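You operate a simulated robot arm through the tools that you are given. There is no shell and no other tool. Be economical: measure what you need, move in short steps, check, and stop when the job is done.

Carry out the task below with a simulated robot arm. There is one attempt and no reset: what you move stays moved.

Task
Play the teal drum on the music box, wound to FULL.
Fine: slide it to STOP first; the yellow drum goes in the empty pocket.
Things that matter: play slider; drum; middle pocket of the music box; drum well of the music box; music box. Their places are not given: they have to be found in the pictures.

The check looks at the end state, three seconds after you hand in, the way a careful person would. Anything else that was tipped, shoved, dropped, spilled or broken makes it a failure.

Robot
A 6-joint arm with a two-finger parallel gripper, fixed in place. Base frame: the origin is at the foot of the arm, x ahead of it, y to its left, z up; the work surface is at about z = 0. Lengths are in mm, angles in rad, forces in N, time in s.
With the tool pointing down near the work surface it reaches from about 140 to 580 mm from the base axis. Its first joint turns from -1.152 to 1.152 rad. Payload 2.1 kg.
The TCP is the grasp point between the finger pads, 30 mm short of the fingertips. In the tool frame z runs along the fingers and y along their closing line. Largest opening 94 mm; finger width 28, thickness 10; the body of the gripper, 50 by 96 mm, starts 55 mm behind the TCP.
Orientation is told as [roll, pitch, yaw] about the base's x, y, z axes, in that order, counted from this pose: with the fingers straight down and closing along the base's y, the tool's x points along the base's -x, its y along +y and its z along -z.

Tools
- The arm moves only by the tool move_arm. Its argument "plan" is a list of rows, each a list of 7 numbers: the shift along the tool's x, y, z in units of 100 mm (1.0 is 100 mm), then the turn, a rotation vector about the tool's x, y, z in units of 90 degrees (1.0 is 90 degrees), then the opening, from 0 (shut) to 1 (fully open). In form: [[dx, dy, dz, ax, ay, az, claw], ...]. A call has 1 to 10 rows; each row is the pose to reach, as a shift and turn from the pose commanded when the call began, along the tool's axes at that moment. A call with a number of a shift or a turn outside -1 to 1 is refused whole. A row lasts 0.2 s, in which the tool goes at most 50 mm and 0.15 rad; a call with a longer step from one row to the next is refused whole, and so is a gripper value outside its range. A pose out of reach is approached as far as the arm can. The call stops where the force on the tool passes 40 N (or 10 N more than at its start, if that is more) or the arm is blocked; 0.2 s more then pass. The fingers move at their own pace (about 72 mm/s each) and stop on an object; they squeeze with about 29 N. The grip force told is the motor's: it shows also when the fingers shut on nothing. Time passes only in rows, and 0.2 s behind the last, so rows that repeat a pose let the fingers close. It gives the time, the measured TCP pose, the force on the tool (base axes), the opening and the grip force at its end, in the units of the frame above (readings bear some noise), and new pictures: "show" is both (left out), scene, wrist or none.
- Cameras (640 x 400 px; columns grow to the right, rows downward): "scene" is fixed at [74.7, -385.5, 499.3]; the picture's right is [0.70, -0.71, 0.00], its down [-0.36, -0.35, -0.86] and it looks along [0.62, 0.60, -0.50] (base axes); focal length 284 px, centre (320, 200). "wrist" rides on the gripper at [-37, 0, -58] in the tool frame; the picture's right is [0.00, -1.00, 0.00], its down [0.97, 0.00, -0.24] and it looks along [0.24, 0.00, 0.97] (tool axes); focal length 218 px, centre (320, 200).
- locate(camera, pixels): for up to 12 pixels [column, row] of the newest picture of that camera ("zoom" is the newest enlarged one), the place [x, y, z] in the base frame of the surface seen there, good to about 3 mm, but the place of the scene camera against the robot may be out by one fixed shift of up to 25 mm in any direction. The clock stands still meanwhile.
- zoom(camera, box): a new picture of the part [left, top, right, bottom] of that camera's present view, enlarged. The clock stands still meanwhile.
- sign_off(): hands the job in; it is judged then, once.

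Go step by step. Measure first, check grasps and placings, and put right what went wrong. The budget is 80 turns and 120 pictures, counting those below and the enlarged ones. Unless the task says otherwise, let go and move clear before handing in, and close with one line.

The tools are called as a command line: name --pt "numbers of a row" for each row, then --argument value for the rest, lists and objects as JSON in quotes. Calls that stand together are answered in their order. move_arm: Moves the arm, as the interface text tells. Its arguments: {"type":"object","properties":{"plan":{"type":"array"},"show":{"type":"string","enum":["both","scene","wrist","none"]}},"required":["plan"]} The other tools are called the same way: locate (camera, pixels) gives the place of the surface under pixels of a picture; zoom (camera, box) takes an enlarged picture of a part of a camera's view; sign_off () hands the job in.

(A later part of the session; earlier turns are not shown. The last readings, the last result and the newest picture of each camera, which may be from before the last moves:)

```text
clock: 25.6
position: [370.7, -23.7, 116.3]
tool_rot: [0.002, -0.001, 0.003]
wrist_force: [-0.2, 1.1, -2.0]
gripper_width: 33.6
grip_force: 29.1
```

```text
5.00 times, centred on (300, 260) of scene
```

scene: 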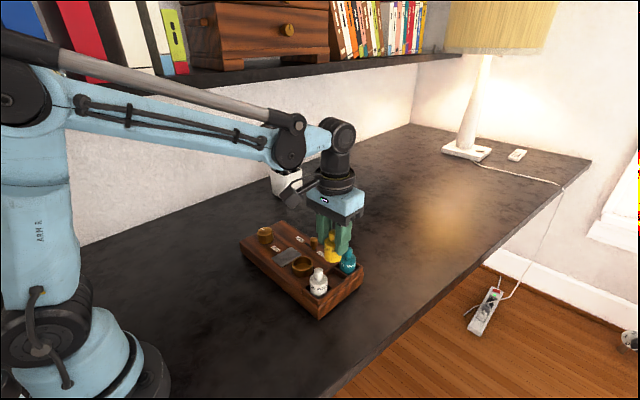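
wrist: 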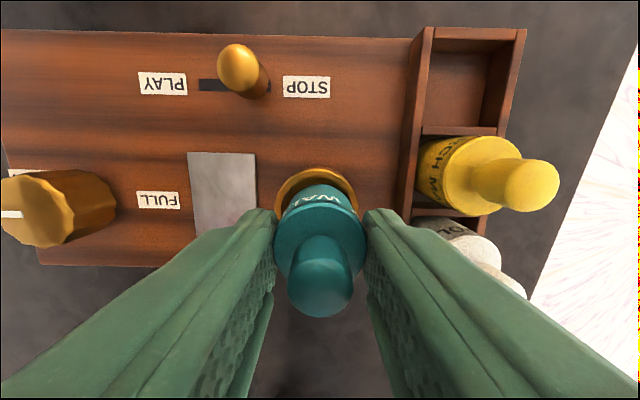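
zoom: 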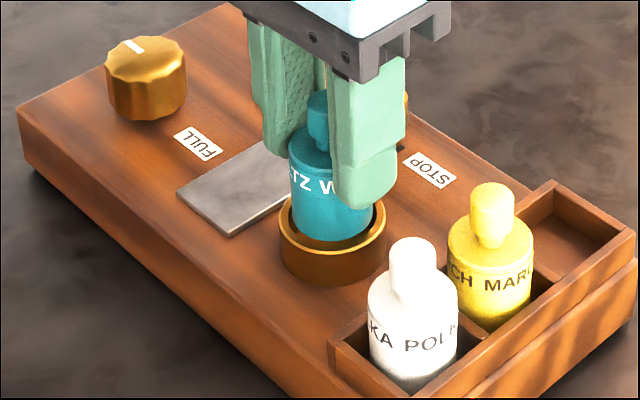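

The ring (zoom columns 167–450, centre 308) is now slightly left of the drum, so I'll shift +1.6 mm in y and lower slowly.

move_arm --pt "0 0.016 0 0 0 0 0.2" --pt "0 0.016 0.05 0 0 0 0.2" --pt "0 0.016 0.1 0 0 0 0.2" --pt "0 0.016 0.15 0 0 0 0.2" --pt "0 0.016 0.15 0 0 0 0.2" --show "wrist"

zoom --camera "wrist" --box '[240, 120, 400, 240]'

zoom --camera "scene" --box '[250, 220, 350, 300]'

```text
clock: 26.8
position: [371.9, -21.7, 102.0]
tool_rot: [0.0, -0.002, 0.001]
wrist_force: [-0.6, -0.1, -0.4]
gripper_width: 33.4
grip_force: 28.8
```

wrist: 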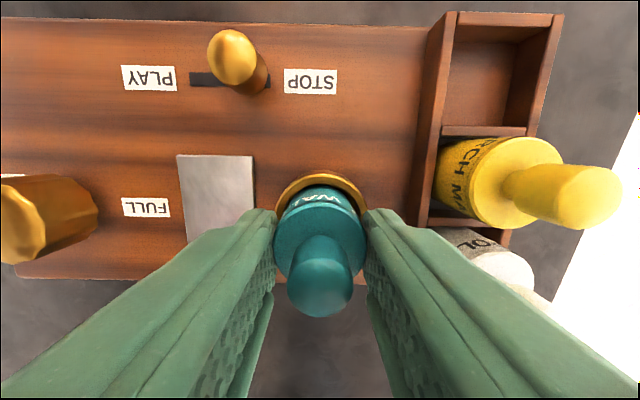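

```text
3.33 times, centred on (320, 180) of wrist
```

zoom: 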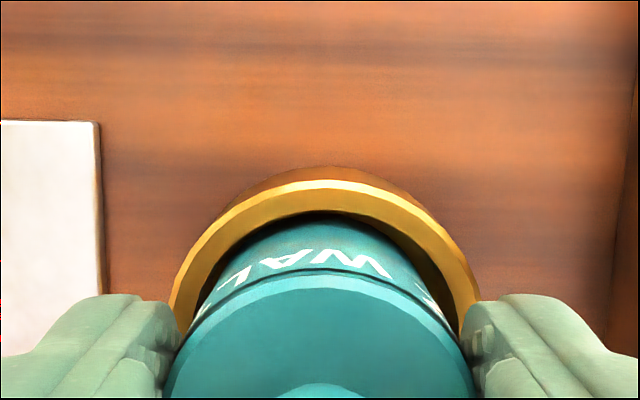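

```text
5.00 times, centred on (300, 260) of scene
```

zoom: 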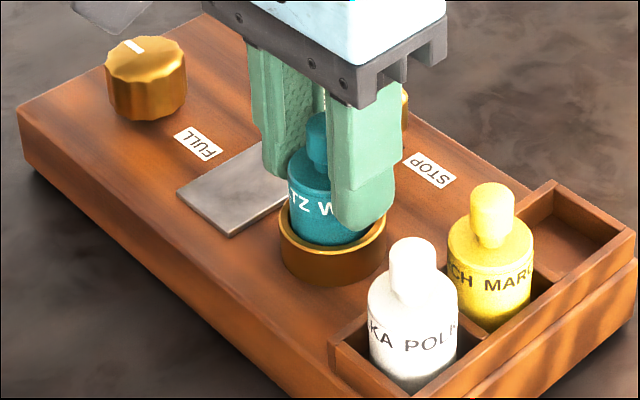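

The drum is entering the ring with no force. I'll lower the rest, then release.

move_arm --pt "0 -0.005 0.04 0 0 0 0.2" --pt "0 -0.005 0.07 0 0 0 0.2" --pt "0 -0.005 0.085 0 0 0 0.2" --pt "0 -0.005 0.085 0 0 0 0.2" --show "wrist"

zoom --camera "scene" --box '[250, 220, 350, 300]'

```text
clock: 27.8
position: [372.1, -20.9, 93.5]
tool_rot: [-0.001, 0.0, 0.001]
wrist_force: [-0.8, -0.1, 7.6]
gripper_width: 33.8
grip_force: 28.5
```

wrist: 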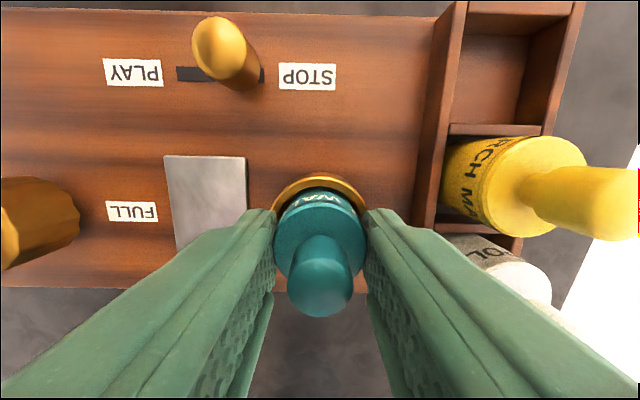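

```text
5.00 times, centred on (300, 260) of scene
```

zoom: 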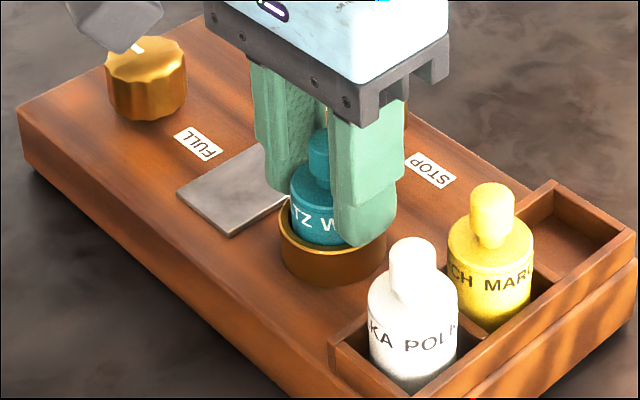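

Vertical contact of 7.6 N at z 93.5 means the drum is seated. Release and rise.

move_arm --pt "0 0 0 0 0 0 0.55" --pt "0 0 0 0 0 0 0.6" --pt "0 0 -0.1 0 0 0 0.6" --pt "0 0 -0.5 0 0 0 0.6" --pt "0 0 -0.95 0 0 0 0.8" --pt "0 0 -0.95 0 0 0 0.8" --show "wrist"

zoom --camera "scene" --box '[230, 210, 370, 320]'

```text
clock: 29.2
position: [372.0, -19.5, 186.6]
tool_rot: [0.0, -0.001, 0.001]
wrist_force: [0.0, -0.2, 0.1]
gripper_width: 75.2
grip_force: 0.1
```

wrist: 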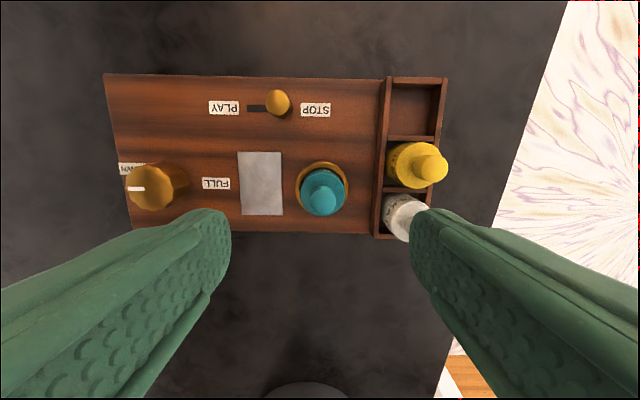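

```text
3.64 times, centred on (300, 265) of scene
```

zoom: 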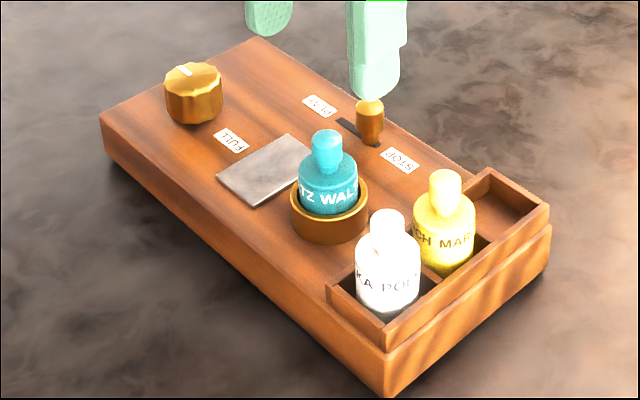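

The teal drum is seated in the well. Next I'll go above the winding knob for a closer look.

move_arm --pt "0 0.3 -0.1 0 0 0 1" --pt "0 0.65 -0.1 0 0 0 1" --pt "0 1.0 -0.1 0 0 0 1" --show "none"

move_arm --pt "0 0.2 0 0 0 0 1" --pt "0 0.37 0 0 0 0 1" --pt "0 0.37 0 0 0 0 1" --show "wrist"

zoom --camera "wrist" --box '[240, 110, 400, 230]'

```text
clock: 30.0
position: [372.4, 81.4, 197.2]
tool_rot: [0.001, -0.002, -0.001]
wrist_force: [1.4, -0.3, 0.5]
gripper_width: 94.3
grip_force: 0.1
```

```text
clock: 30.8
position: [371.3, 115.9, 198.4]
tool_rot: [-0.001, -0.002, 0.002]
wrist_force: [0.3, -1.0, -0.2]
gripper_width: 93.9
grip_force: 0.0
```

wrist: 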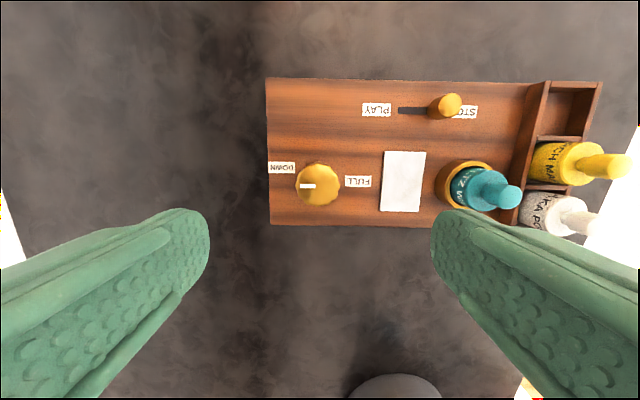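

```text
3.33 times, centred on (320, 170) of wrist
```

zoom: 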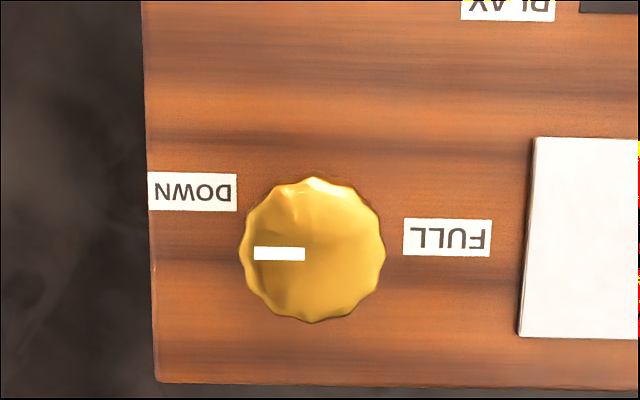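

The knob pointer is at left (zoom (280,254)), FULL to the right and DOWN to the left. I'll measure the knob centre and label positions for the angles.

locate --camera "zoom" --pixels '[[312, 250], [258, 254], [302, 254], [312, 185], [312, 318], [245, 250], [380, 250], [192, 192], [447, 237], [145, 10], [157, 380], [507, 10]]'

locate --camera "wrist" --pixels '[[268, 79], [544, 82], [270, 225], [282, 167], [358, 181], [376, 110], [466, 112]]'

```text
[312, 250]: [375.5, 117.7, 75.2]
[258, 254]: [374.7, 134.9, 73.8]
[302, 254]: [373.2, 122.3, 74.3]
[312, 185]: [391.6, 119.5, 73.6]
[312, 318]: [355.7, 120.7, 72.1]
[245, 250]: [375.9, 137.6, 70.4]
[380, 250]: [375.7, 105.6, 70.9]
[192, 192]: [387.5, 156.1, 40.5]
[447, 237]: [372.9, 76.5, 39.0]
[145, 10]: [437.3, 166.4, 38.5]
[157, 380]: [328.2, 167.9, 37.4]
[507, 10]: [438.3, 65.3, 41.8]
```

```text
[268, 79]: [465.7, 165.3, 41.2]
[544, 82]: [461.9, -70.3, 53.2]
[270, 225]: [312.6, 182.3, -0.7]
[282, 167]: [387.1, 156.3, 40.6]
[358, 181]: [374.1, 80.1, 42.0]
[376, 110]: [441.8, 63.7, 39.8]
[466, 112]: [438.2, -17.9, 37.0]
```

Knob centre ≈ (374,119), top z≈74; the FULL direction is -y within about 1°. I'll lower around the knob with the fingers open.

move_arm --pt "-0.025 0.025 0.35 0 0 0 0.7" --pt "-0.025 0.025 0.75 0 0 0 0.7" --pt "-0.025 0.025 1.0 0 0 0 0.7" --pt "-0.025 0.025 1.0 0 0 0 0.7" --show "wrist"

locate --camera "wrist" --pixels '[[320, 240], [320, 200], [320, 280], [290, 240], [350, 240]]'

```text
clock: 31.8
position: [374.0, 119.3, 96.3]
tool_rot: [0.002, -0.001, 0.003]
wrist_force: [1.2, -0.3, 0.7]
gripper_width: 65.8
grip_force: 0.0
```

wrist: 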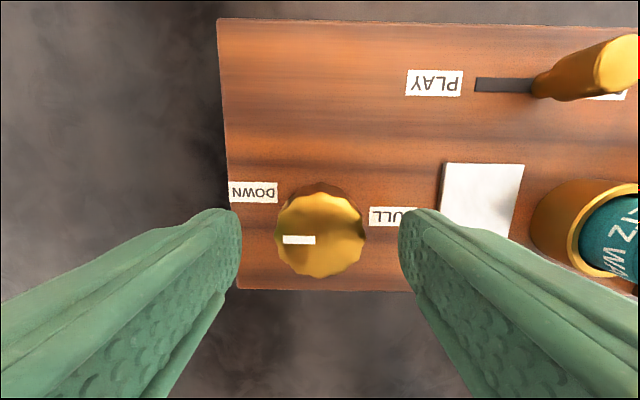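

```text
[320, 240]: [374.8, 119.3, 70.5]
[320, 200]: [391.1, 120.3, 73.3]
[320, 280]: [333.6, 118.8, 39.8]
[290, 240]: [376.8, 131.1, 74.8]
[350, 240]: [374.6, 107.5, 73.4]
```

The knob is centred (columns 275–366). I'll pre-turn the open gripper about 85° counter-clockwise so one grasp can wind nearly the full half-turn.

move_arm --pt "0 0 0 0 0 -0.09 0.7" --pt "0 0 0 0 0 -0.18 0.7" --pt "0 0 0 0 0 -0.27 0.7" --pt "0 0 0 0 0 -0.36 0.7" --pt "0 0 0 0 0 -0.45 0.7" --pt "0 0 0 0 0 -0.54 0.7" --pt "0 0 0 0 0 -0.63 0.7" --pt "0 0 0 0 0 -0.72 0.7" --pt "0 0 0 0 0 -0.81 0.7" --pt "0 0 0 0 0 -0.9 0.7" --show "wrist"

```text
clock: 34.0
position: [374.2, 118.8, 98.9]
tool_rot: [-0.001, -0.001, 1.417]
wrist_force: [-0.2, 0.5, 0.0]
gripper_width: 65.8
grip_force: 0.0
```

wrist: 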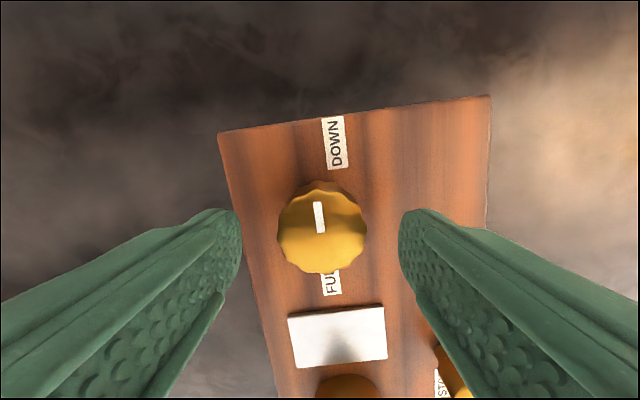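

The turn worked (yaw 1.417). I'll lower 16 mm and close on the knob.

move_arm --pt "0 0 0.16 0 0 0 0.7" --pt "0 0 0.16 0 0 0 0.5" --pt "0 0 0.16 0 0 0 0.3" --pt "0 0 0.16 0 0 0 0.2" --pt "0 0 0.16 0 0 0 0.2" --pt "0 0 0.16 0 0 0 0.2" --show "wrist"

```text
clock: 35.4
position: [373.1, 118.2, 82.1]
tool_rot: [-0.002, 0.002, 1.415]
wrist_force: [7.0, -2.8, 0.3]
gripper_width: 37.0
grip_force: 29.4
```

wrist: 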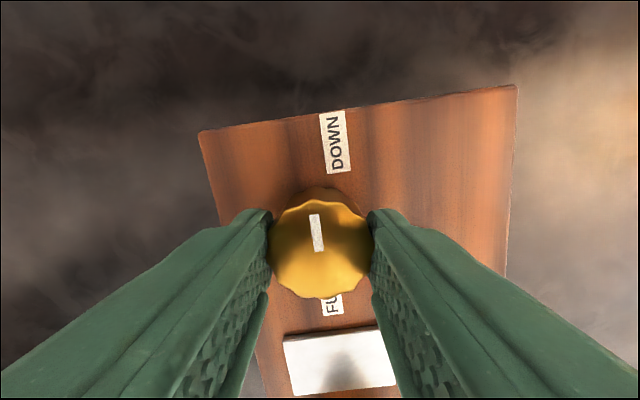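

Gripped at 37 mm. I'll test a small clockwise turn (18°) and see whether the knob or the box turns.

move_arm --pt "0 0 0 0 0 0.07 0.2" --pt "0 0 0 0 0 0.14 0.2" --pt "0 0 0 0 0 0.2 0.2" --pt "0 0 0 0 0 0.2 0.2" --show "wrist"

```text
clock: 36.4
position: [373.3, 118.3, 81.8]
tool_rot: [-0.001, 0.0, 1.098]
wrist_force: [-3.8, -1.2, 8.5]
gripper_width: 36.7
grip_force: 28.5
```

wrist: 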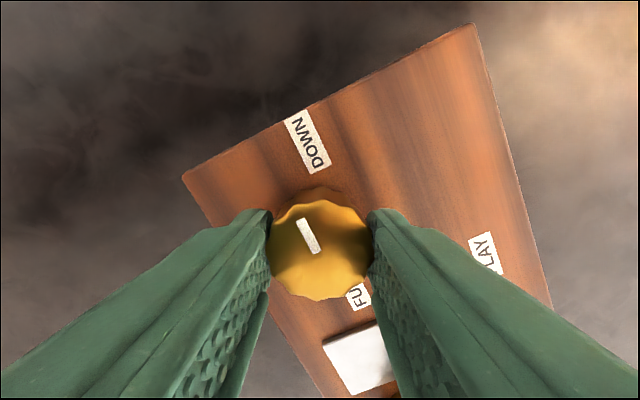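

The knob stayed with the box while the fingers slipped, so clockwise is blocked. I'll test counter-clockwise.

move_arm --pt "0 0 0 0 0 -0.07 0.2" --pt "0 0 0 0 0 -0.14 0.2" --pt "0 0 0 0 0 -0.2 0.2" --pt "0 0 0 0 0 -0.27 0.2" --pt "0 0 0 0 0 -0.3 0.2" --pt "0 0 0 0 0 -0.3 0.2" --show "wrist"

```text
clock: 37.8
position: [374.5, 117.9, 82.5]
tool_rot: [-0.002, -0.001, 1.571]
wrist_force: [-8.4, -6.2, 4.7]
gripper_width: 37.0
grip_force: 29.0
```

wrist: 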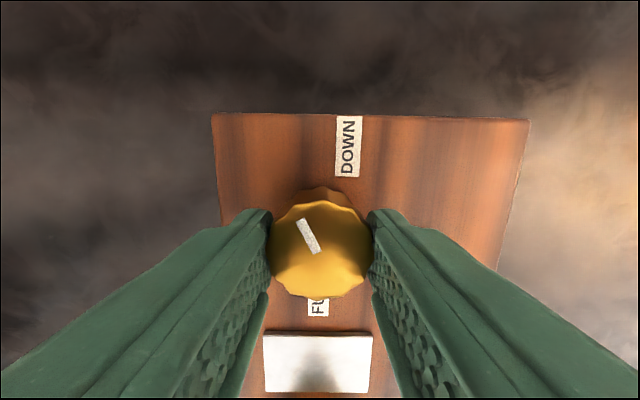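

The pointer held its image angle (27°) while the box turned under it, so counter-clockwise winds the knob. I'll continue counter-clockwise.

move_arm --pt "0 0 0 0 0 -0.09 0.2" --pt "0 0 0 0 0 -0.18 0.2" --pt "0 0 0 0 0 -0.27 0.2" --pt "0 0 0 0 0 -0.36 0.2" --pt "0 0 0 0 0 -0.45 0.2" --pt "0 0 0 0 0 -0.54 0.2" --pt "0 0 0 0 0 -0.63 0.2" --pt "0 0 0 0 0 -0.72 0.2" --pt "0 0 0 0 0 -0.8 0.2" --pt "0 0 0 0 0 -0.8 0.2" --show "both"

```text
clock: 40.0
position: [376.2, 118.8, 82.4]
tool_rot: [-0.004, 0.003, 2.831]
wrist_force: [4.9, 8.1, 9.6]
gripper_width: 36.7
grip_force: 29.3
```

scene: 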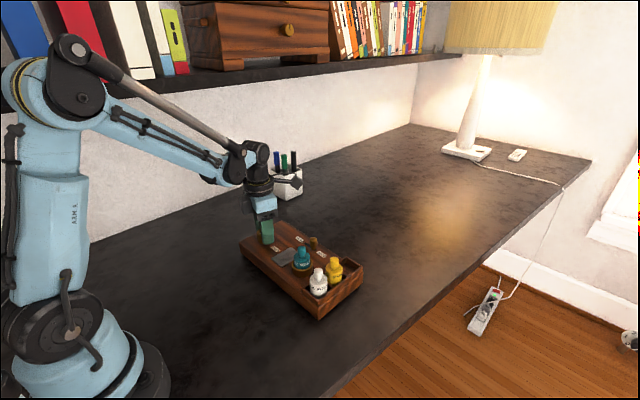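
wrist: 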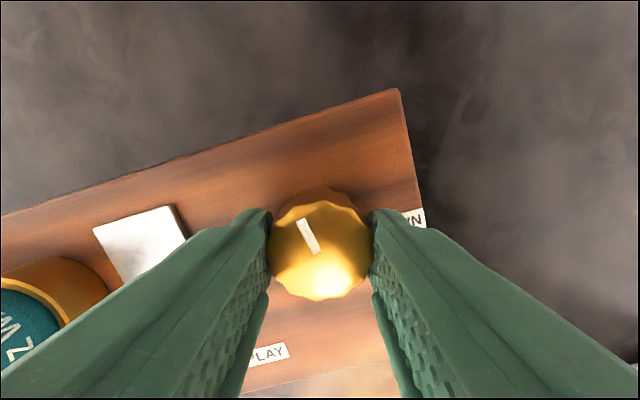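

The knob follows; pointer now ≈189° with FULL at ≈269°. I'll release, turn the open gripper back clockwise 81°, and regrasp.

move_arm --pt "0 0 0 0 0 0 0.7" --pt "0 0 0 0 0 0 0.7" --pt "0 0 0 0 0 0.09 0.7" --pt "0 0 0 0 0 0.18 0.7" --pt "0 0 0 0 0 0.27 0.7" --pt "0 0 0 0 0 0.36 0.7" --pt "0 0 0 0 0 0.45 0.7" --pt "0 0 0 0 0 0.54 0.7" --pt "0 0 0 0 0 0.63 0.7" --pt "0 0 0 0 0 0.72 0.7" --show "none"

move_arm --pt "0 0 0 0 0 0.09 0.7" --pt "0 0 0 0 0 0.18 0.7" --pt "0 0 0 0 0 0.24 0.7" --pt "0 0 0 0 0 0.24 0.7" --show "wrist"

```text
clock: 42.2
position: [374.1, 117.1, 82.1]
tool_rot: [-0.002, -0.001, 1.695]
wrist_force: [0.3, -0.7, -0.2]
gripper_width: 66.0
grip_force: 0.1
```

```text
clock: 43.2
position: [374.6, 117.6, 82.5]
tool_rot: [-0.003, -0.002, 1.32]
wrist_force: [0.5, -0.6, 0.8]
gripper_width: 65.8
grip_force: 0.0
```

wrist: 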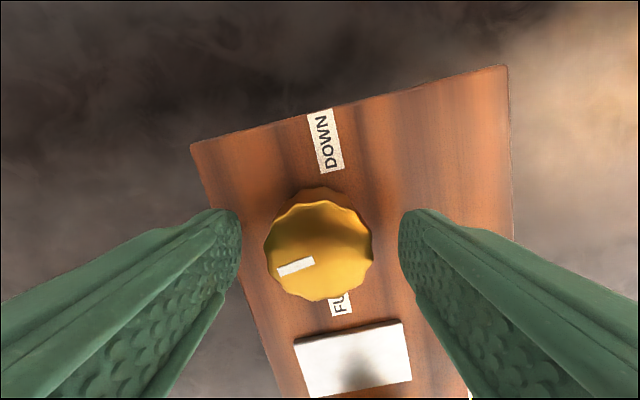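

Pointer now at lower left (277–315, 260–270), and the knob is centred. I'll grip and continue counter-clockwise.

move_arm --pt "0 0 0 0 0 0 0.2" --pt "0 0 0 0 0 0 0.2" --pt "0 0 0 0 0 0 0.2" --pt "0 0 0 0 0 -0.09 0.2" --pt "0 0 0 0 0 -0.18 0.2" --pt "0 0 0 0 0 -0.27 0.2" --pt "0 0 0 0 0 -0.36 0.2" --pt "0 0 0 0 0 -0.45 0.2" --pt "0 0 0 0 0 -0.54 0.2" --pt "0 0 0 0 0 -0.63 0.2" --show "wrist"

```text
clock: 45.4
position: [374.0, 118.6, 81.7]
tool_rot: [-0.002, 0.003, 2.311]
wrist_force: [0.7, -0.5, -0.6]
gripper_width: 37.0
grip_force: 29.1
```

wrist: 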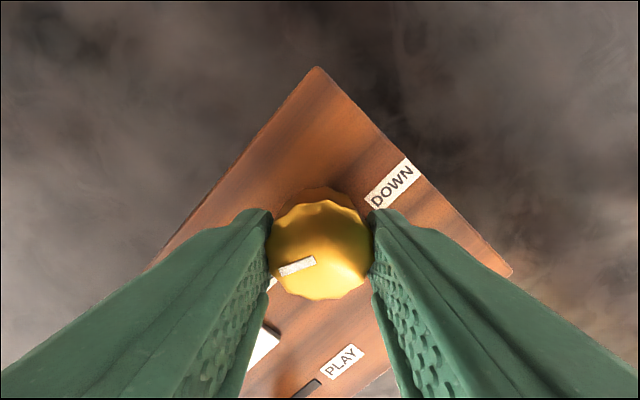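

The knob turned another 57°. I'll turn about 25° more, then release, rise and check.

move_arm --pt "0 0 0 0 0 -0.09 0.2" --pt "0 0 0 0 0 -0.18 0.2" --pt "0 0 0 0 0 -0.27 0.2" --pt "0 0 0 0 0 -0.27 0.2" --pt "0 0 0 0 0 -0.27 0.7" --pt "0 0 0 0 0 -0.27 0.7" --pt "0 0 -0.4 0 0 -0.27 0.7" --pt "0 0 -0.8 0 0 -0.27 0.7" --pt "0 0 -0.8 0 0 -0.27 0.7" --show "wrist"

zoom --camera "wrist" --box '[240, 120, 400, 240]'

zoom --camera "scene" --box '[230, 210, 370, 320]'

```text
clock: 47.4
position: [373.0, 119.0, 160.4]
tool_rot: [0.0, 0.002, 2.734]
wrist_force: [0.1, -0.5, 0.5]
gripper_width: 65.6
grip_force: 0.0
```

wrist: 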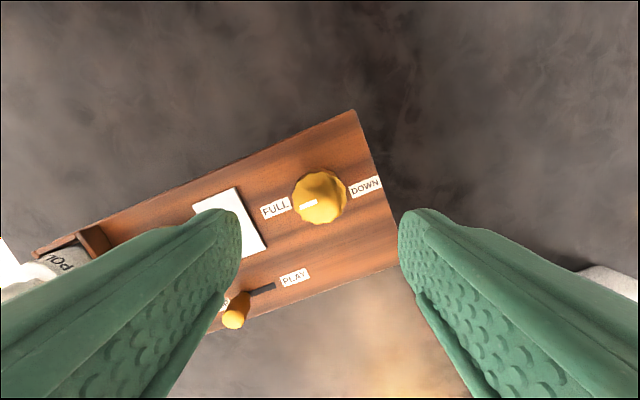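

```text
3.33 times, centred on (320, 180) of wrist
```

zoom: 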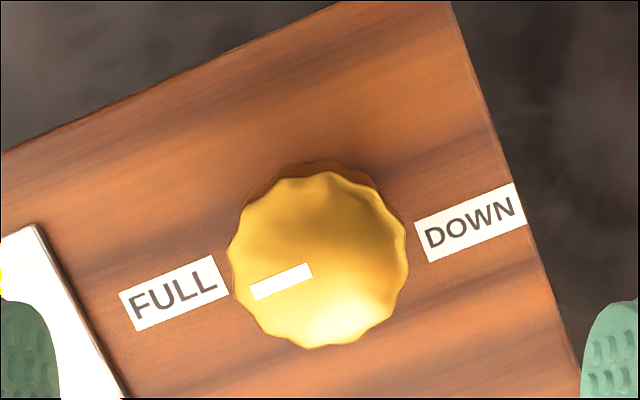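

```text
3.64 times, centred on (300, 265) of scene
```

zoom: 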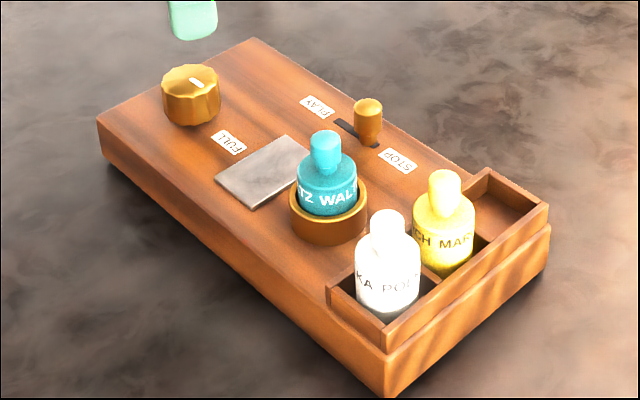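

The pointer now lies towards FULL (zoom bar (310,270)→(252,290)). I'll measure the alignment precisely.

locate --camera "zoom" --pixels '[[307, 271], [256, 289], [130, 305], [218, 273], [172, 292], [430, 237], [518, 203], [318, 180], [318, 342], [232, 262], [404, 262]]'

```text
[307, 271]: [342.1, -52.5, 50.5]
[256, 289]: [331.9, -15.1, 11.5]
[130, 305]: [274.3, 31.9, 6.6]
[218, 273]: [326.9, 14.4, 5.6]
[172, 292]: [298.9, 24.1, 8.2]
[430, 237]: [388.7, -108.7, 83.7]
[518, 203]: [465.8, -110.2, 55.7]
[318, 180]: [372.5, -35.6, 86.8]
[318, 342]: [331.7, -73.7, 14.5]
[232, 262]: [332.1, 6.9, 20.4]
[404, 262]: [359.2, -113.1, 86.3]
```

Those pixels were read against the scene zoom; I'll repeat with the wrist camera.

locate --camera "wrist" --pixels '[[316, 201.5], [301, 206.7], [263.5, 211.5], [289, 202], [275.6, 207.6], [353, 191], [379, 181], [319.4, 175], [319.4, 222], [294, 198.6], [345, 198.6], [366, 187]]'

```text
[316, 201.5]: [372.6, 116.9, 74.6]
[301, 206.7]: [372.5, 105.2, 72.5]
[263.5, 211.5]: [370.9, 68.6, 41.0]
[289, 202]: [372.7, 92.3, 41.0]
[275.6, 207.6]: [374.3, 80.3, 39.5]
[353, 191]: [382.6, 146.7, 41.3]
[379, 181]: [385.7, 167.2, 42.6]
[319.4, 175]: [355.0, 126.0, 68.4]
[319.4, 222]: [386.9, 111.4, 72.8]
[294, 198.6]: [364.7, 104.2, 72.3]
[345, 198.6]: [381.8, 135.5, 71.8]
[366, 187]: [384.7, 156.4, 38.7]
```

The pointer is parallel to the FULL direction within about 3°. I'll check whether there's a stop here: go down, grip, and try a few degrees more.

move_arm --pt "0 0 0.4 0 0 0 0.7" --pt "0 0 0.78 0 0 0 0.7" --pt "0 0 0.78 0 0 0 0.7" --pt "0 0 0.78 0 0 0 0.2" --pt "0 0 0.78 0 0 0 0.2" --pt "0 0 0.78 0 0 0 0.2" --show "wrist"

move_arm --pt "0 0 0 0 0 -0.05 0.2" --pt "0 0 0 0 0 -0.1 0.2" --pt "0 0 0 0 0 -0.15 0.2" --pt "0 0 0 0 0 -0.15 0.2" --show "wrist"

```text
clock: 48.8
position: [372.8, 117.2, 84.4]
tool_rot: [-0.002, 0.0, 2.736]
wrist_force: [-0.9, 8.1, -0.4]
gripper_width: 37.2
grip_force: 29.1
```

wrist: 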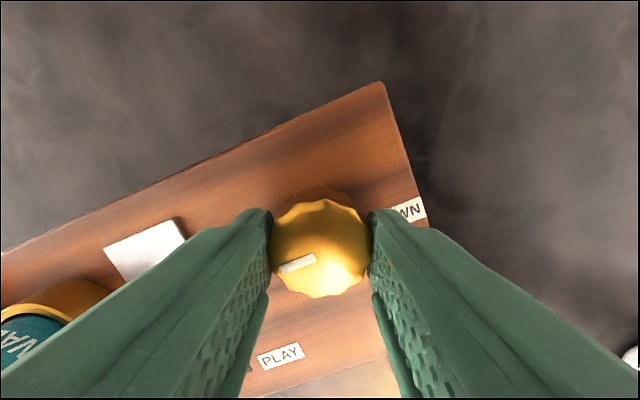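

```text
clock: 49.8
position: [373.2, 116.9, 83.8]
tool_rot: [-0.001, 0.002, 2.97]
wrist_force: [-5.4, -1.9, 0.4]
gripper_width: 37.1
grip_force: 28.9
```

wrist: 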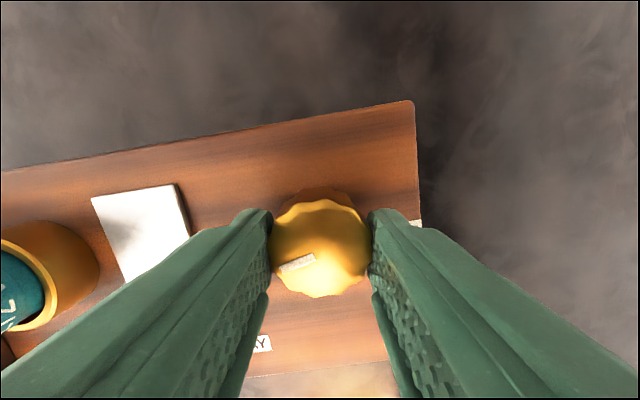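

It turns freely past FULL, so there's no stop here. I'll turn back about 12° to point at FULL, release and rise.

move_arm --pt "0 0 0 0 0 0.05 0.2" --pt "0 0 0 0 0 0.1 0.2" --pt "0 0 0 0 0 0.13 0.2" --pt "0 0 0 0 0 0.13 0.2" --pt "0 0 0 0 0 0.13 0.7" --pt "0 0 0 0 0 0.13 0.7" --pt "0 0 -0.4 0 0 0.13 0.7" --pt "0 0 -0.8 0 0 0.13 0.7" --pt "0 0 -0.9 0 0 0.13 0.7" --show "none"

move_arm --pt "0 0 -0.1 0 0 0.09 0.8" --pt "0 0 -0.2 0 0 0.18 0.8" --pt "0 0 -0.2 0 0 0.27 0.8" --pt "0 0 -0.2 0 0 0.36 0.8" --pt "0 0 -0.2 0 0 0.45 0.8" --pt "0 0 -0.2 0 0 0.54 0.8" --pt "0 0 -0.2 0 0 0.63 0.8" --pt "0 0 -0.2 0 0 0.72 0.8" --pt "0 0 -0.2 0 0 0.81 0.8" --pt "0 0 -0.2 0 0 0.9 0.8" --show "none"

move_arm --pt "0 0 0 0 0 0.09 0.8" --pt "0 0 0 0 0 0.18 0.8" --pt "0 0 0 0 0 0.27 0.8" --pt "0 0 0 0 0 0.36 0.8" --pt "0 0 0 0 0 0.45 0.8" --pt "0 0 0 0 0 0.54 0.8" --pt "0 0 0 0 0 0.63 0.8" --pt "0 0 0 0 0 0.72 0.8" --pt "0 0 0 0 0 0.81 0.8" --pt "0 0 0 0 0 0.86 0.8" --show "both"

zoom --camera "wrist" --box '[240, 110, 400, 230]'

```text
clock: 51.8
position: [374.4, 117.9, 175.6]
tool_rot: [-0.001, 0.003, 2.766]
wrist_force: [0.2, 0.1, 0.3]
gripper_width: 65.9
grip_force: 0.0
```

```text
clock: 54.0
position: [374.8, 117.7, 194.7]
tool_rot: [-0.002, -0.002, 1.35]
wrist_force: [-0.4, -0.1, 0.4]
gripper_width: 75.0
grip_force: 0.0
```

```text
clock: 56.2
position: [373.1, 118.7, 194.8]
tool_rot: [0.0, -0.002, -0.002]
wrist_force: [-1.1, -0.4, 0.7]
gripper_width: 75.3
grip_force: 0.0
```

scene: 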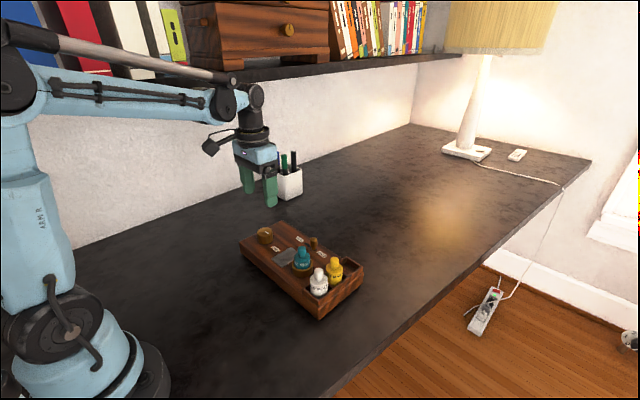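
wrist: 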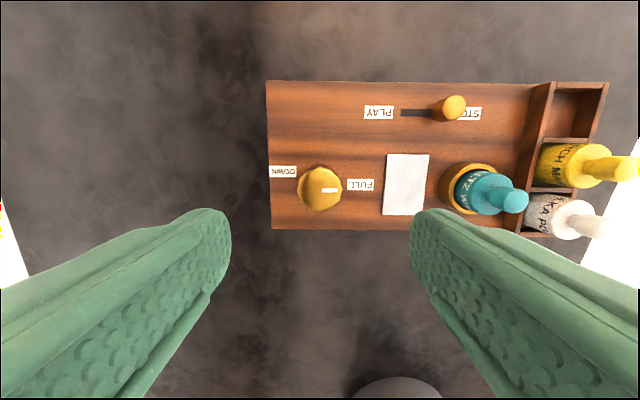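

```text
3.33 times, centred on (320, 170) of wrist
```

zoom: 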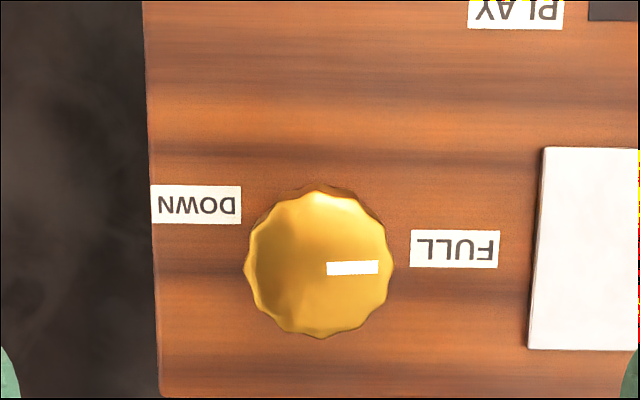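

The pointer now points at FULL to within ~6°, a touch past. I'll make a small clockwise trim of about 4°.

move_arm --pt "0 0 0.4 0 0 0 0.7" --pt "0 0 0.8 0 0 0 0.7" --pt "0 0 1.0 0 0 0 0.7" --pt "0 0 1.0 0 0 0 0.7" --show "wrist"

move_arm --pt "0 0 0.11 0 0 0 0.6" --pt "0 0 0.11 0 0 0 0.2" --pt "0 0 0.11 0 0 0 0.2" --pt "0 0 0.11 0 0 0 0.2" --pt "0 0 0.11 0 0 0.05 0.2" --pt "0 0 0.11 0 0 0.05 0.2" --pt "0 0 0.11 0 0 0.05 0.6" --pt "0 0 0.11 0 0 0.05 0.7" --pt "0 0 -0.3 0 0 0 0.7" --pt "0 0 -0.7 0 0 0 0.7" --show "none"

move_arm --pt "0 0 -0.3 0 0 0 0.8" --pt "0 0 -0.3 0 0 0 0.8" --show "wrist"

zoom --camera "wrist" --box '[240, 110, 400, 230]'

```text
clock: 57.2
position: [373.6, 118.8, 93.9]
tool_rot: [-0.001, -0.003, 0.002]
wrist_force: [0.5, -0.1, -0.6]
gripper_width: 66.0
grip_force: 0.1
```

wrist: 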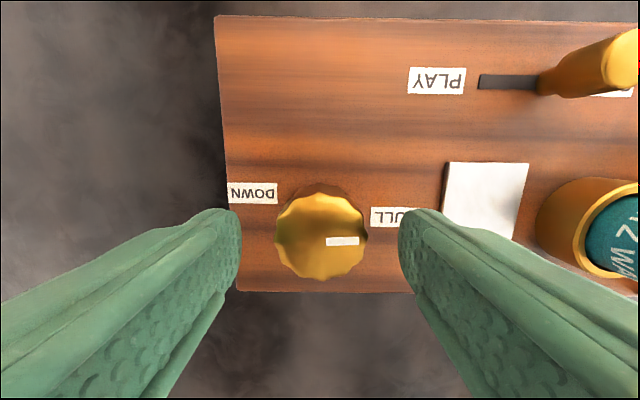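

```text
clock: 59.4
position: [373.0, 117.5, 164.7]
tool_rot: [-0.002, -0.002, 0.001]
wrist_force: [-0.7, 0.1, 0.0]
gripper_width: 65.6
grip_force: 0.0
```

```text
clock: 60.0
position: [373.6, 119.1, 194.7]
tool_rot: [0.0, -0.002, 0.002]
wrist_force: [-0.2, -0.1, 0.1]
gripper_width: 75.2
grip_force: 0.0
```

wrist: 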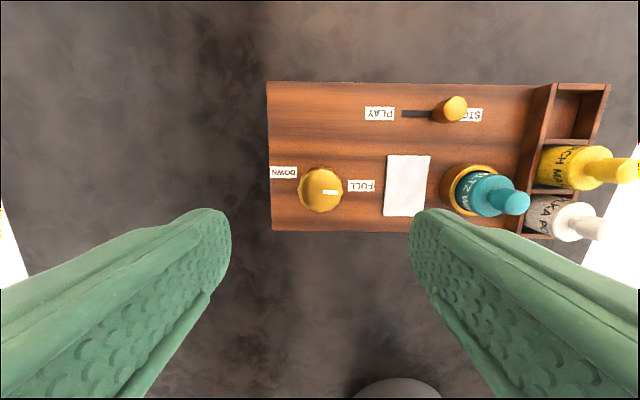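

```text
3.33 times, centred on (320, 170) of wrist
```

zoom: 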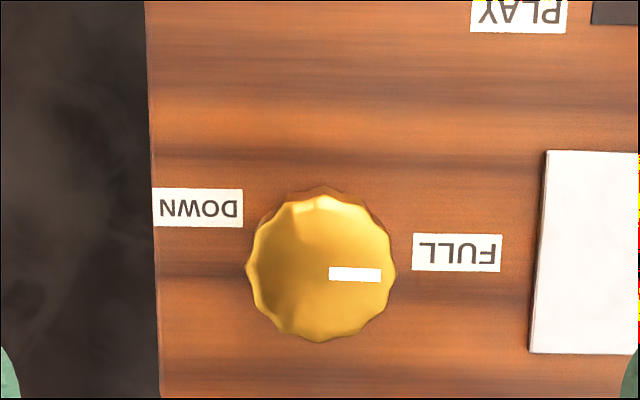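

The pointer is now parallel to the FULL label. Last, the slider at (455,108): I'll locate it and move above.

locate --camera "wrist" --pixels '[[455, 106], [457, 112], [404, 114], [430, 114]]'

move_arm --pt "-0.2 -0.3 0 0 0 0 0.5" --pt "-0.4 -0.6 0 0 0 0 0.5" --pt "-0.6 -0.9 0 0 0 0 0.5" --pt "-0.67 -1.0 0 0 0 0 0.5" --pt "-0.67 -1.0 0 0 0 0 0.5" --show "wrist"

zoom --camera "wrist" --box '[250, 150, 410, 250]'

```text
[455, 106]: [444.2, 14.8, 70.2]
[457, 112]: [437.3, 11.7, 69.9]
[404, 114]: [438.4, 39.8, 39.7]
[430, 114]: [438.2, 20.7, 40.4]
```

```text
clock: 61.2
position: [441.7, 16.3, 194.4]
tool_rot: [-0.001, -0.001, 0.0]
wrist_force: [-0.1, 0.7, -0.5]
gripper_width: 47.0
grip_force: 0.0
```

wrist: 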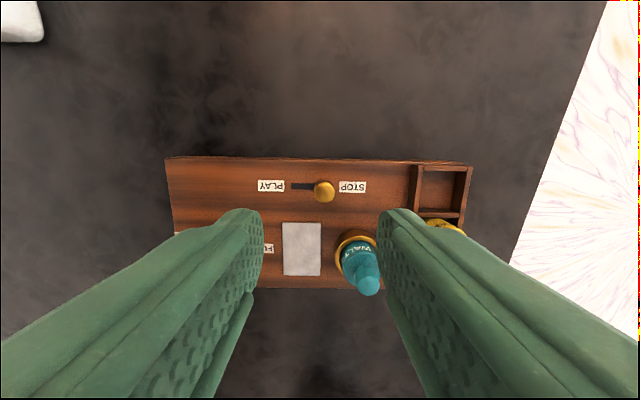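

```text
4.00 times, centred on (330, 200) of wrist
```

zoom: 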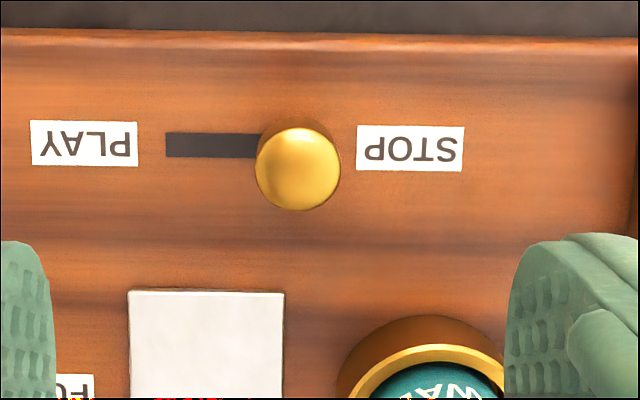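

Slider knob centre ≈ (440.5,12.5). I'll shift 3.5 mm in -y, descend and grip.

move_arm --pt "0.01 -0.035 0.4 0 0 0 0.5" --pt "0.01 -0.035 0.8 0 0 0 0.5" --pt "0.01 -0.035 0.95 0 0 0 0.5" --pt "0.01 -0.035 0.95 0 0 0 0.5" --show "wrist"

```text
clock: 62.2
position: [441.2, 16.2, 99.6]
tool_rot: [-0.001, -0.002, 0.003]
wrist_force: [0.6, 0.8, -0.3]
gripper_width: 47.3
grip_force: 0.1
```

wrist: 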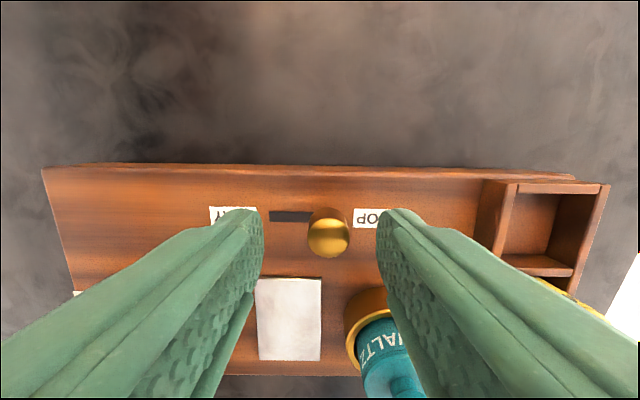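

The knob is still 3 mm right of centre (column 328). I'll correct, lower 18 mm and grip.

move_arm --pt "0 -0.032 0 0 0 0 0.5" --pt "0 -0.032 0.18 0 0 0 0.5" --pt "0 -0.032 0.18 0 0 0 0.5" --pt "0 -0.032 0.18 0 0 0 0" --pt "0 -0.032 0.18 0 0 0 0" --pt "0 -0.032 0.18 0 0 0 0" --show "wrist"

```text
clock: 63.6
position: [441.8, 11.5, 79.9]
tool_rot: [-0.001, -0.002, 0.001]
wrist_force: [0.6, 0.8, 0.3]
gripper_width: 17.8
grip_force: 29.0
```

wrist: 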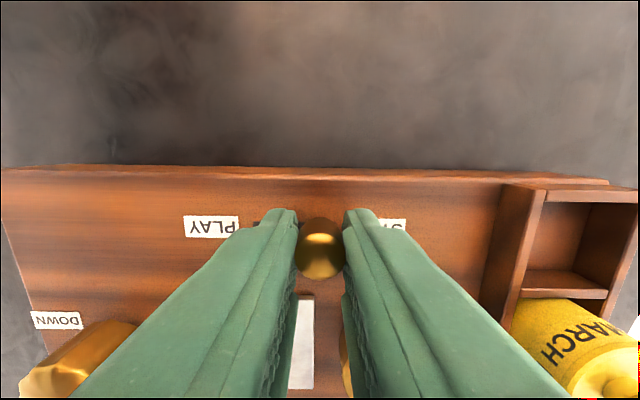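

Held at 17.8 mm. Slide toward PLAY (+y) by 22 mm.

move_arm --pt "0 0.05 0 0 0 0 0" --pt "-0.005 0.1 0 0 0 0 0" --pt "-0.005 0.15 0 0 0 0 0" --pt "-0.01 0.19 0 0 0 0 0" --pt "-0.01 0.22 0 0 0 0 0" --pt "-0.01 0.22 0 0 0 0 0" --show "wrist"

```text
clock: 65.0
position: [440.5, 33.9, 81.8]
tool_rot: [0.003, -0.002, 0.003]
wrist_force: [3.0, 0.9, 0.0]
gripper_width: 17.8
grip_force: 29.3
```

wrist: 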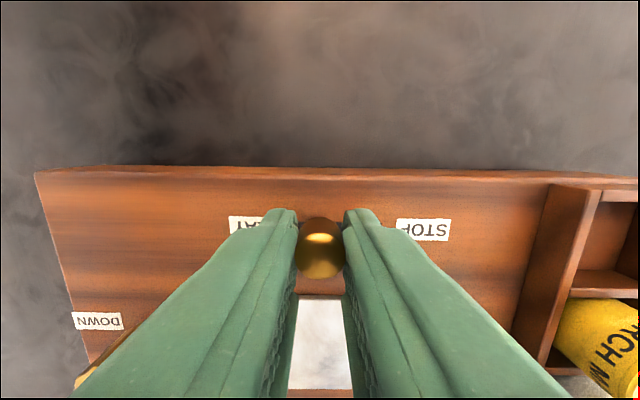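

The labels match the initial PLAY view (STOP at (424,229)), so the slider is at its PLAY end. I'll gently carry on about 11 mm to return the box to its original place.

move_arm --pt "0 0.02 0 0 0 0 0" --pt "0 0.04 0 0 0 0 0" --pt "0 0.06 0 0 0 0 0" --pt "0 0.08 0 0 0 0 0" --pt "0 0.1 0 0 0 0 0" --pt "0 0.115 0 0 0 0 0" --pt "0 0.115 0 0 0 0 0" --show "both"

```text
clock: 66.6
position: [441.5, 43.5, 81.2]
tool_rot: [-0.001, -0.003, -0.001]
wrist_force: [1.0, -14.6, 7.5]
gripper_width: 17.8
grip_force: 29.0
```

scene: 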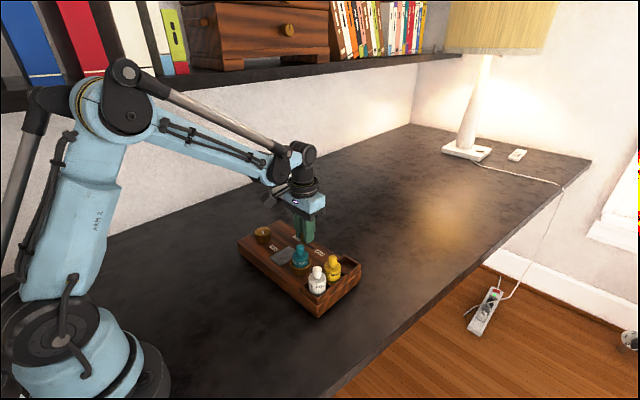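
wrist: 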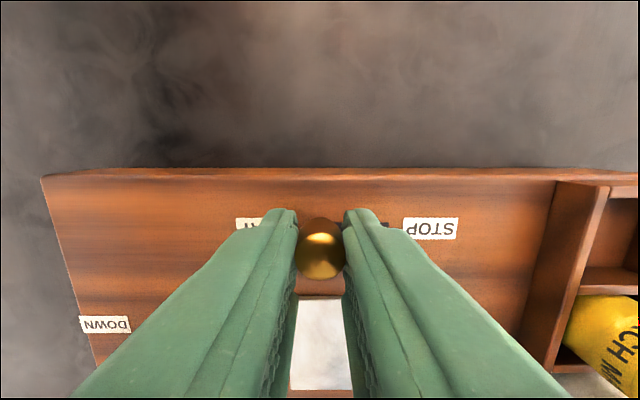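

The box came back about 8 mm and the slider is hard at PLAY. Release, rise and check everything.

move_arm --pt "0 0 0 0 0 0 0.35" --pt "0 0 0 0 0 0 0.4" --pt "0 0 -0.3 0 0 0 0.4" --pt "0 0 -0.7 0 0 0 0.6" --pt "0 0 -1.0 0 0 0 1" --show "none"

move_arm --pt "0 -0.1 -0.4 0 0 0 1" --pt "0 -0.2 -0.8 0 0 0 1" --pt "0 -0.2 -1.0 0 0 0 1" --pt "0 -0.2 -1.0 0 0 0 1" --show "both"

zoom --camera "wrist" --box '[190, 130, 430, 270]'

zoom --camera "scene" --box '[220, 205, 380, 325]'

```text
clock: 67.8
position: [440.5, 43.5, 181.3]
tool_rot: [0.0, -0.002, 0.002]
wrist_force: [-0.2, 0.2, 0.0]
gripper_width: 94.1
grip_force: 0.1
```

```text
clock: 68.8
position: [440.7, 25.3, 282.8]
tool_rot: [0.001, -0.002, 0.003]
wrist_force: [1.2, -0.2, -0.3]
gripper_width: 94.1
grip_force: 0.1
```

scene: 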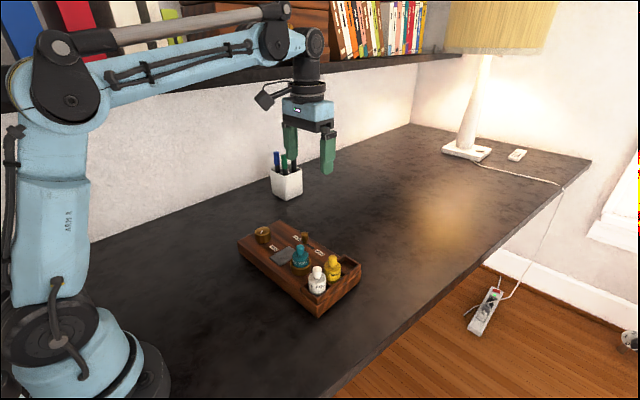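
wrist: 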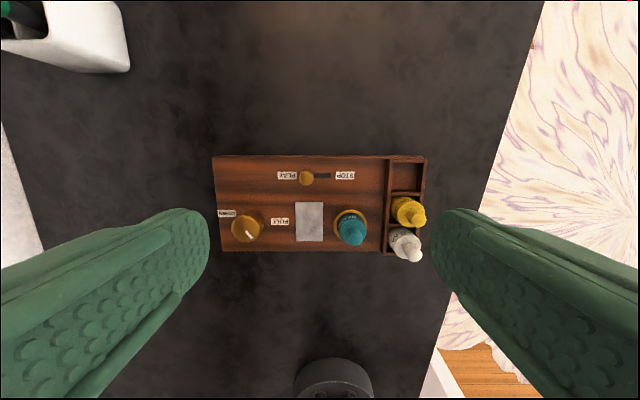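

```text
2.67 times, centred on (310, 200) of wrist
```

zoom: 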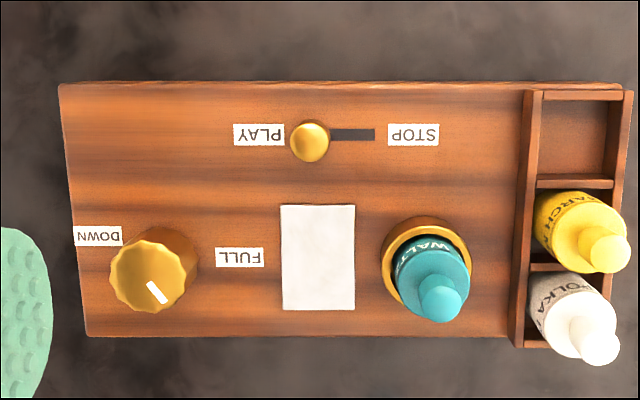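

```text
3.33 times, centred on (300, 265) of scene
```

zoom: 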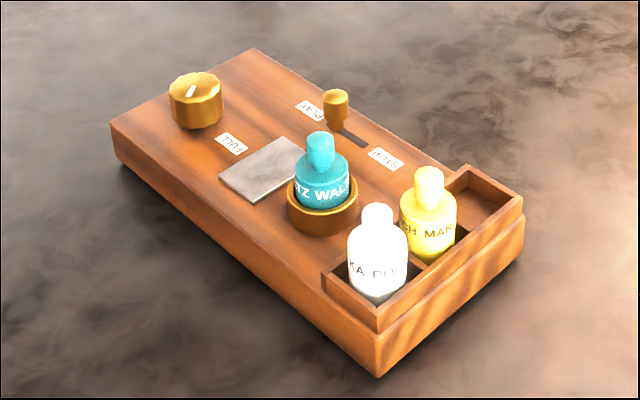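

Important: the knob pointer is no longer at FULL (now ~53° back), since the box is running down while it plays. I'll slide back to STOP, rewind to FULL, then start it with a quick slide and hand in promptly.

move_arm --pt "0 0.2 0.4 0 0 0 0.45" --pt "0 0.2 0.85 0 0 0 0.45" --pt "0 0.2 1.0 0 0 0 0.45" --show "none"

move_arm --pt "0 0 0.45 0 0 0 0.45" --pt "0 0 0.9 0 0 0 0.4" --pt "0 0 1.0 0 0 0 0.4" --pt "0 0 1.0 0 0 0 0" --pt "0 0 1.0 0 0 0 0" --pt "0 -0.06 1.0 0 0 0 0" --pt "0 -0.12 1.0 0 0 0 0" --pt "0 -0.17 1.0 0 0 0 0" --pt "0 -0.21 1.0 0 0 0 0" --pt "0 -0.21 1.0 0 0 0 0" --show "wrist"

```text
clock: 69.6
position: [440.3, 44.3, 179.5]
tool_rot: [0.0, -0.003, 0.001]
wrist_force: [0.0, 0.6, 0.1]
gripper_width: 42.0
grip_force: 0.2
```

```text
clock: 71.8
position: [441.8, 22.9, 81.3]
tool_rot: [-0.001, -0.001, 0.001]
wrist_force: [3.6, -0.7, 0.5]
gripper_width: 17.6
grip_force: 29.0
```

wrist: 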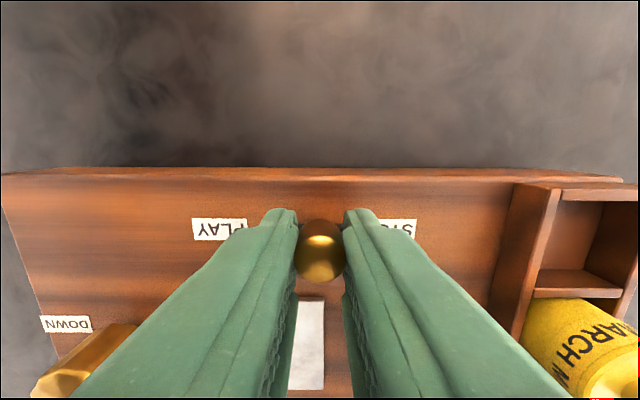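

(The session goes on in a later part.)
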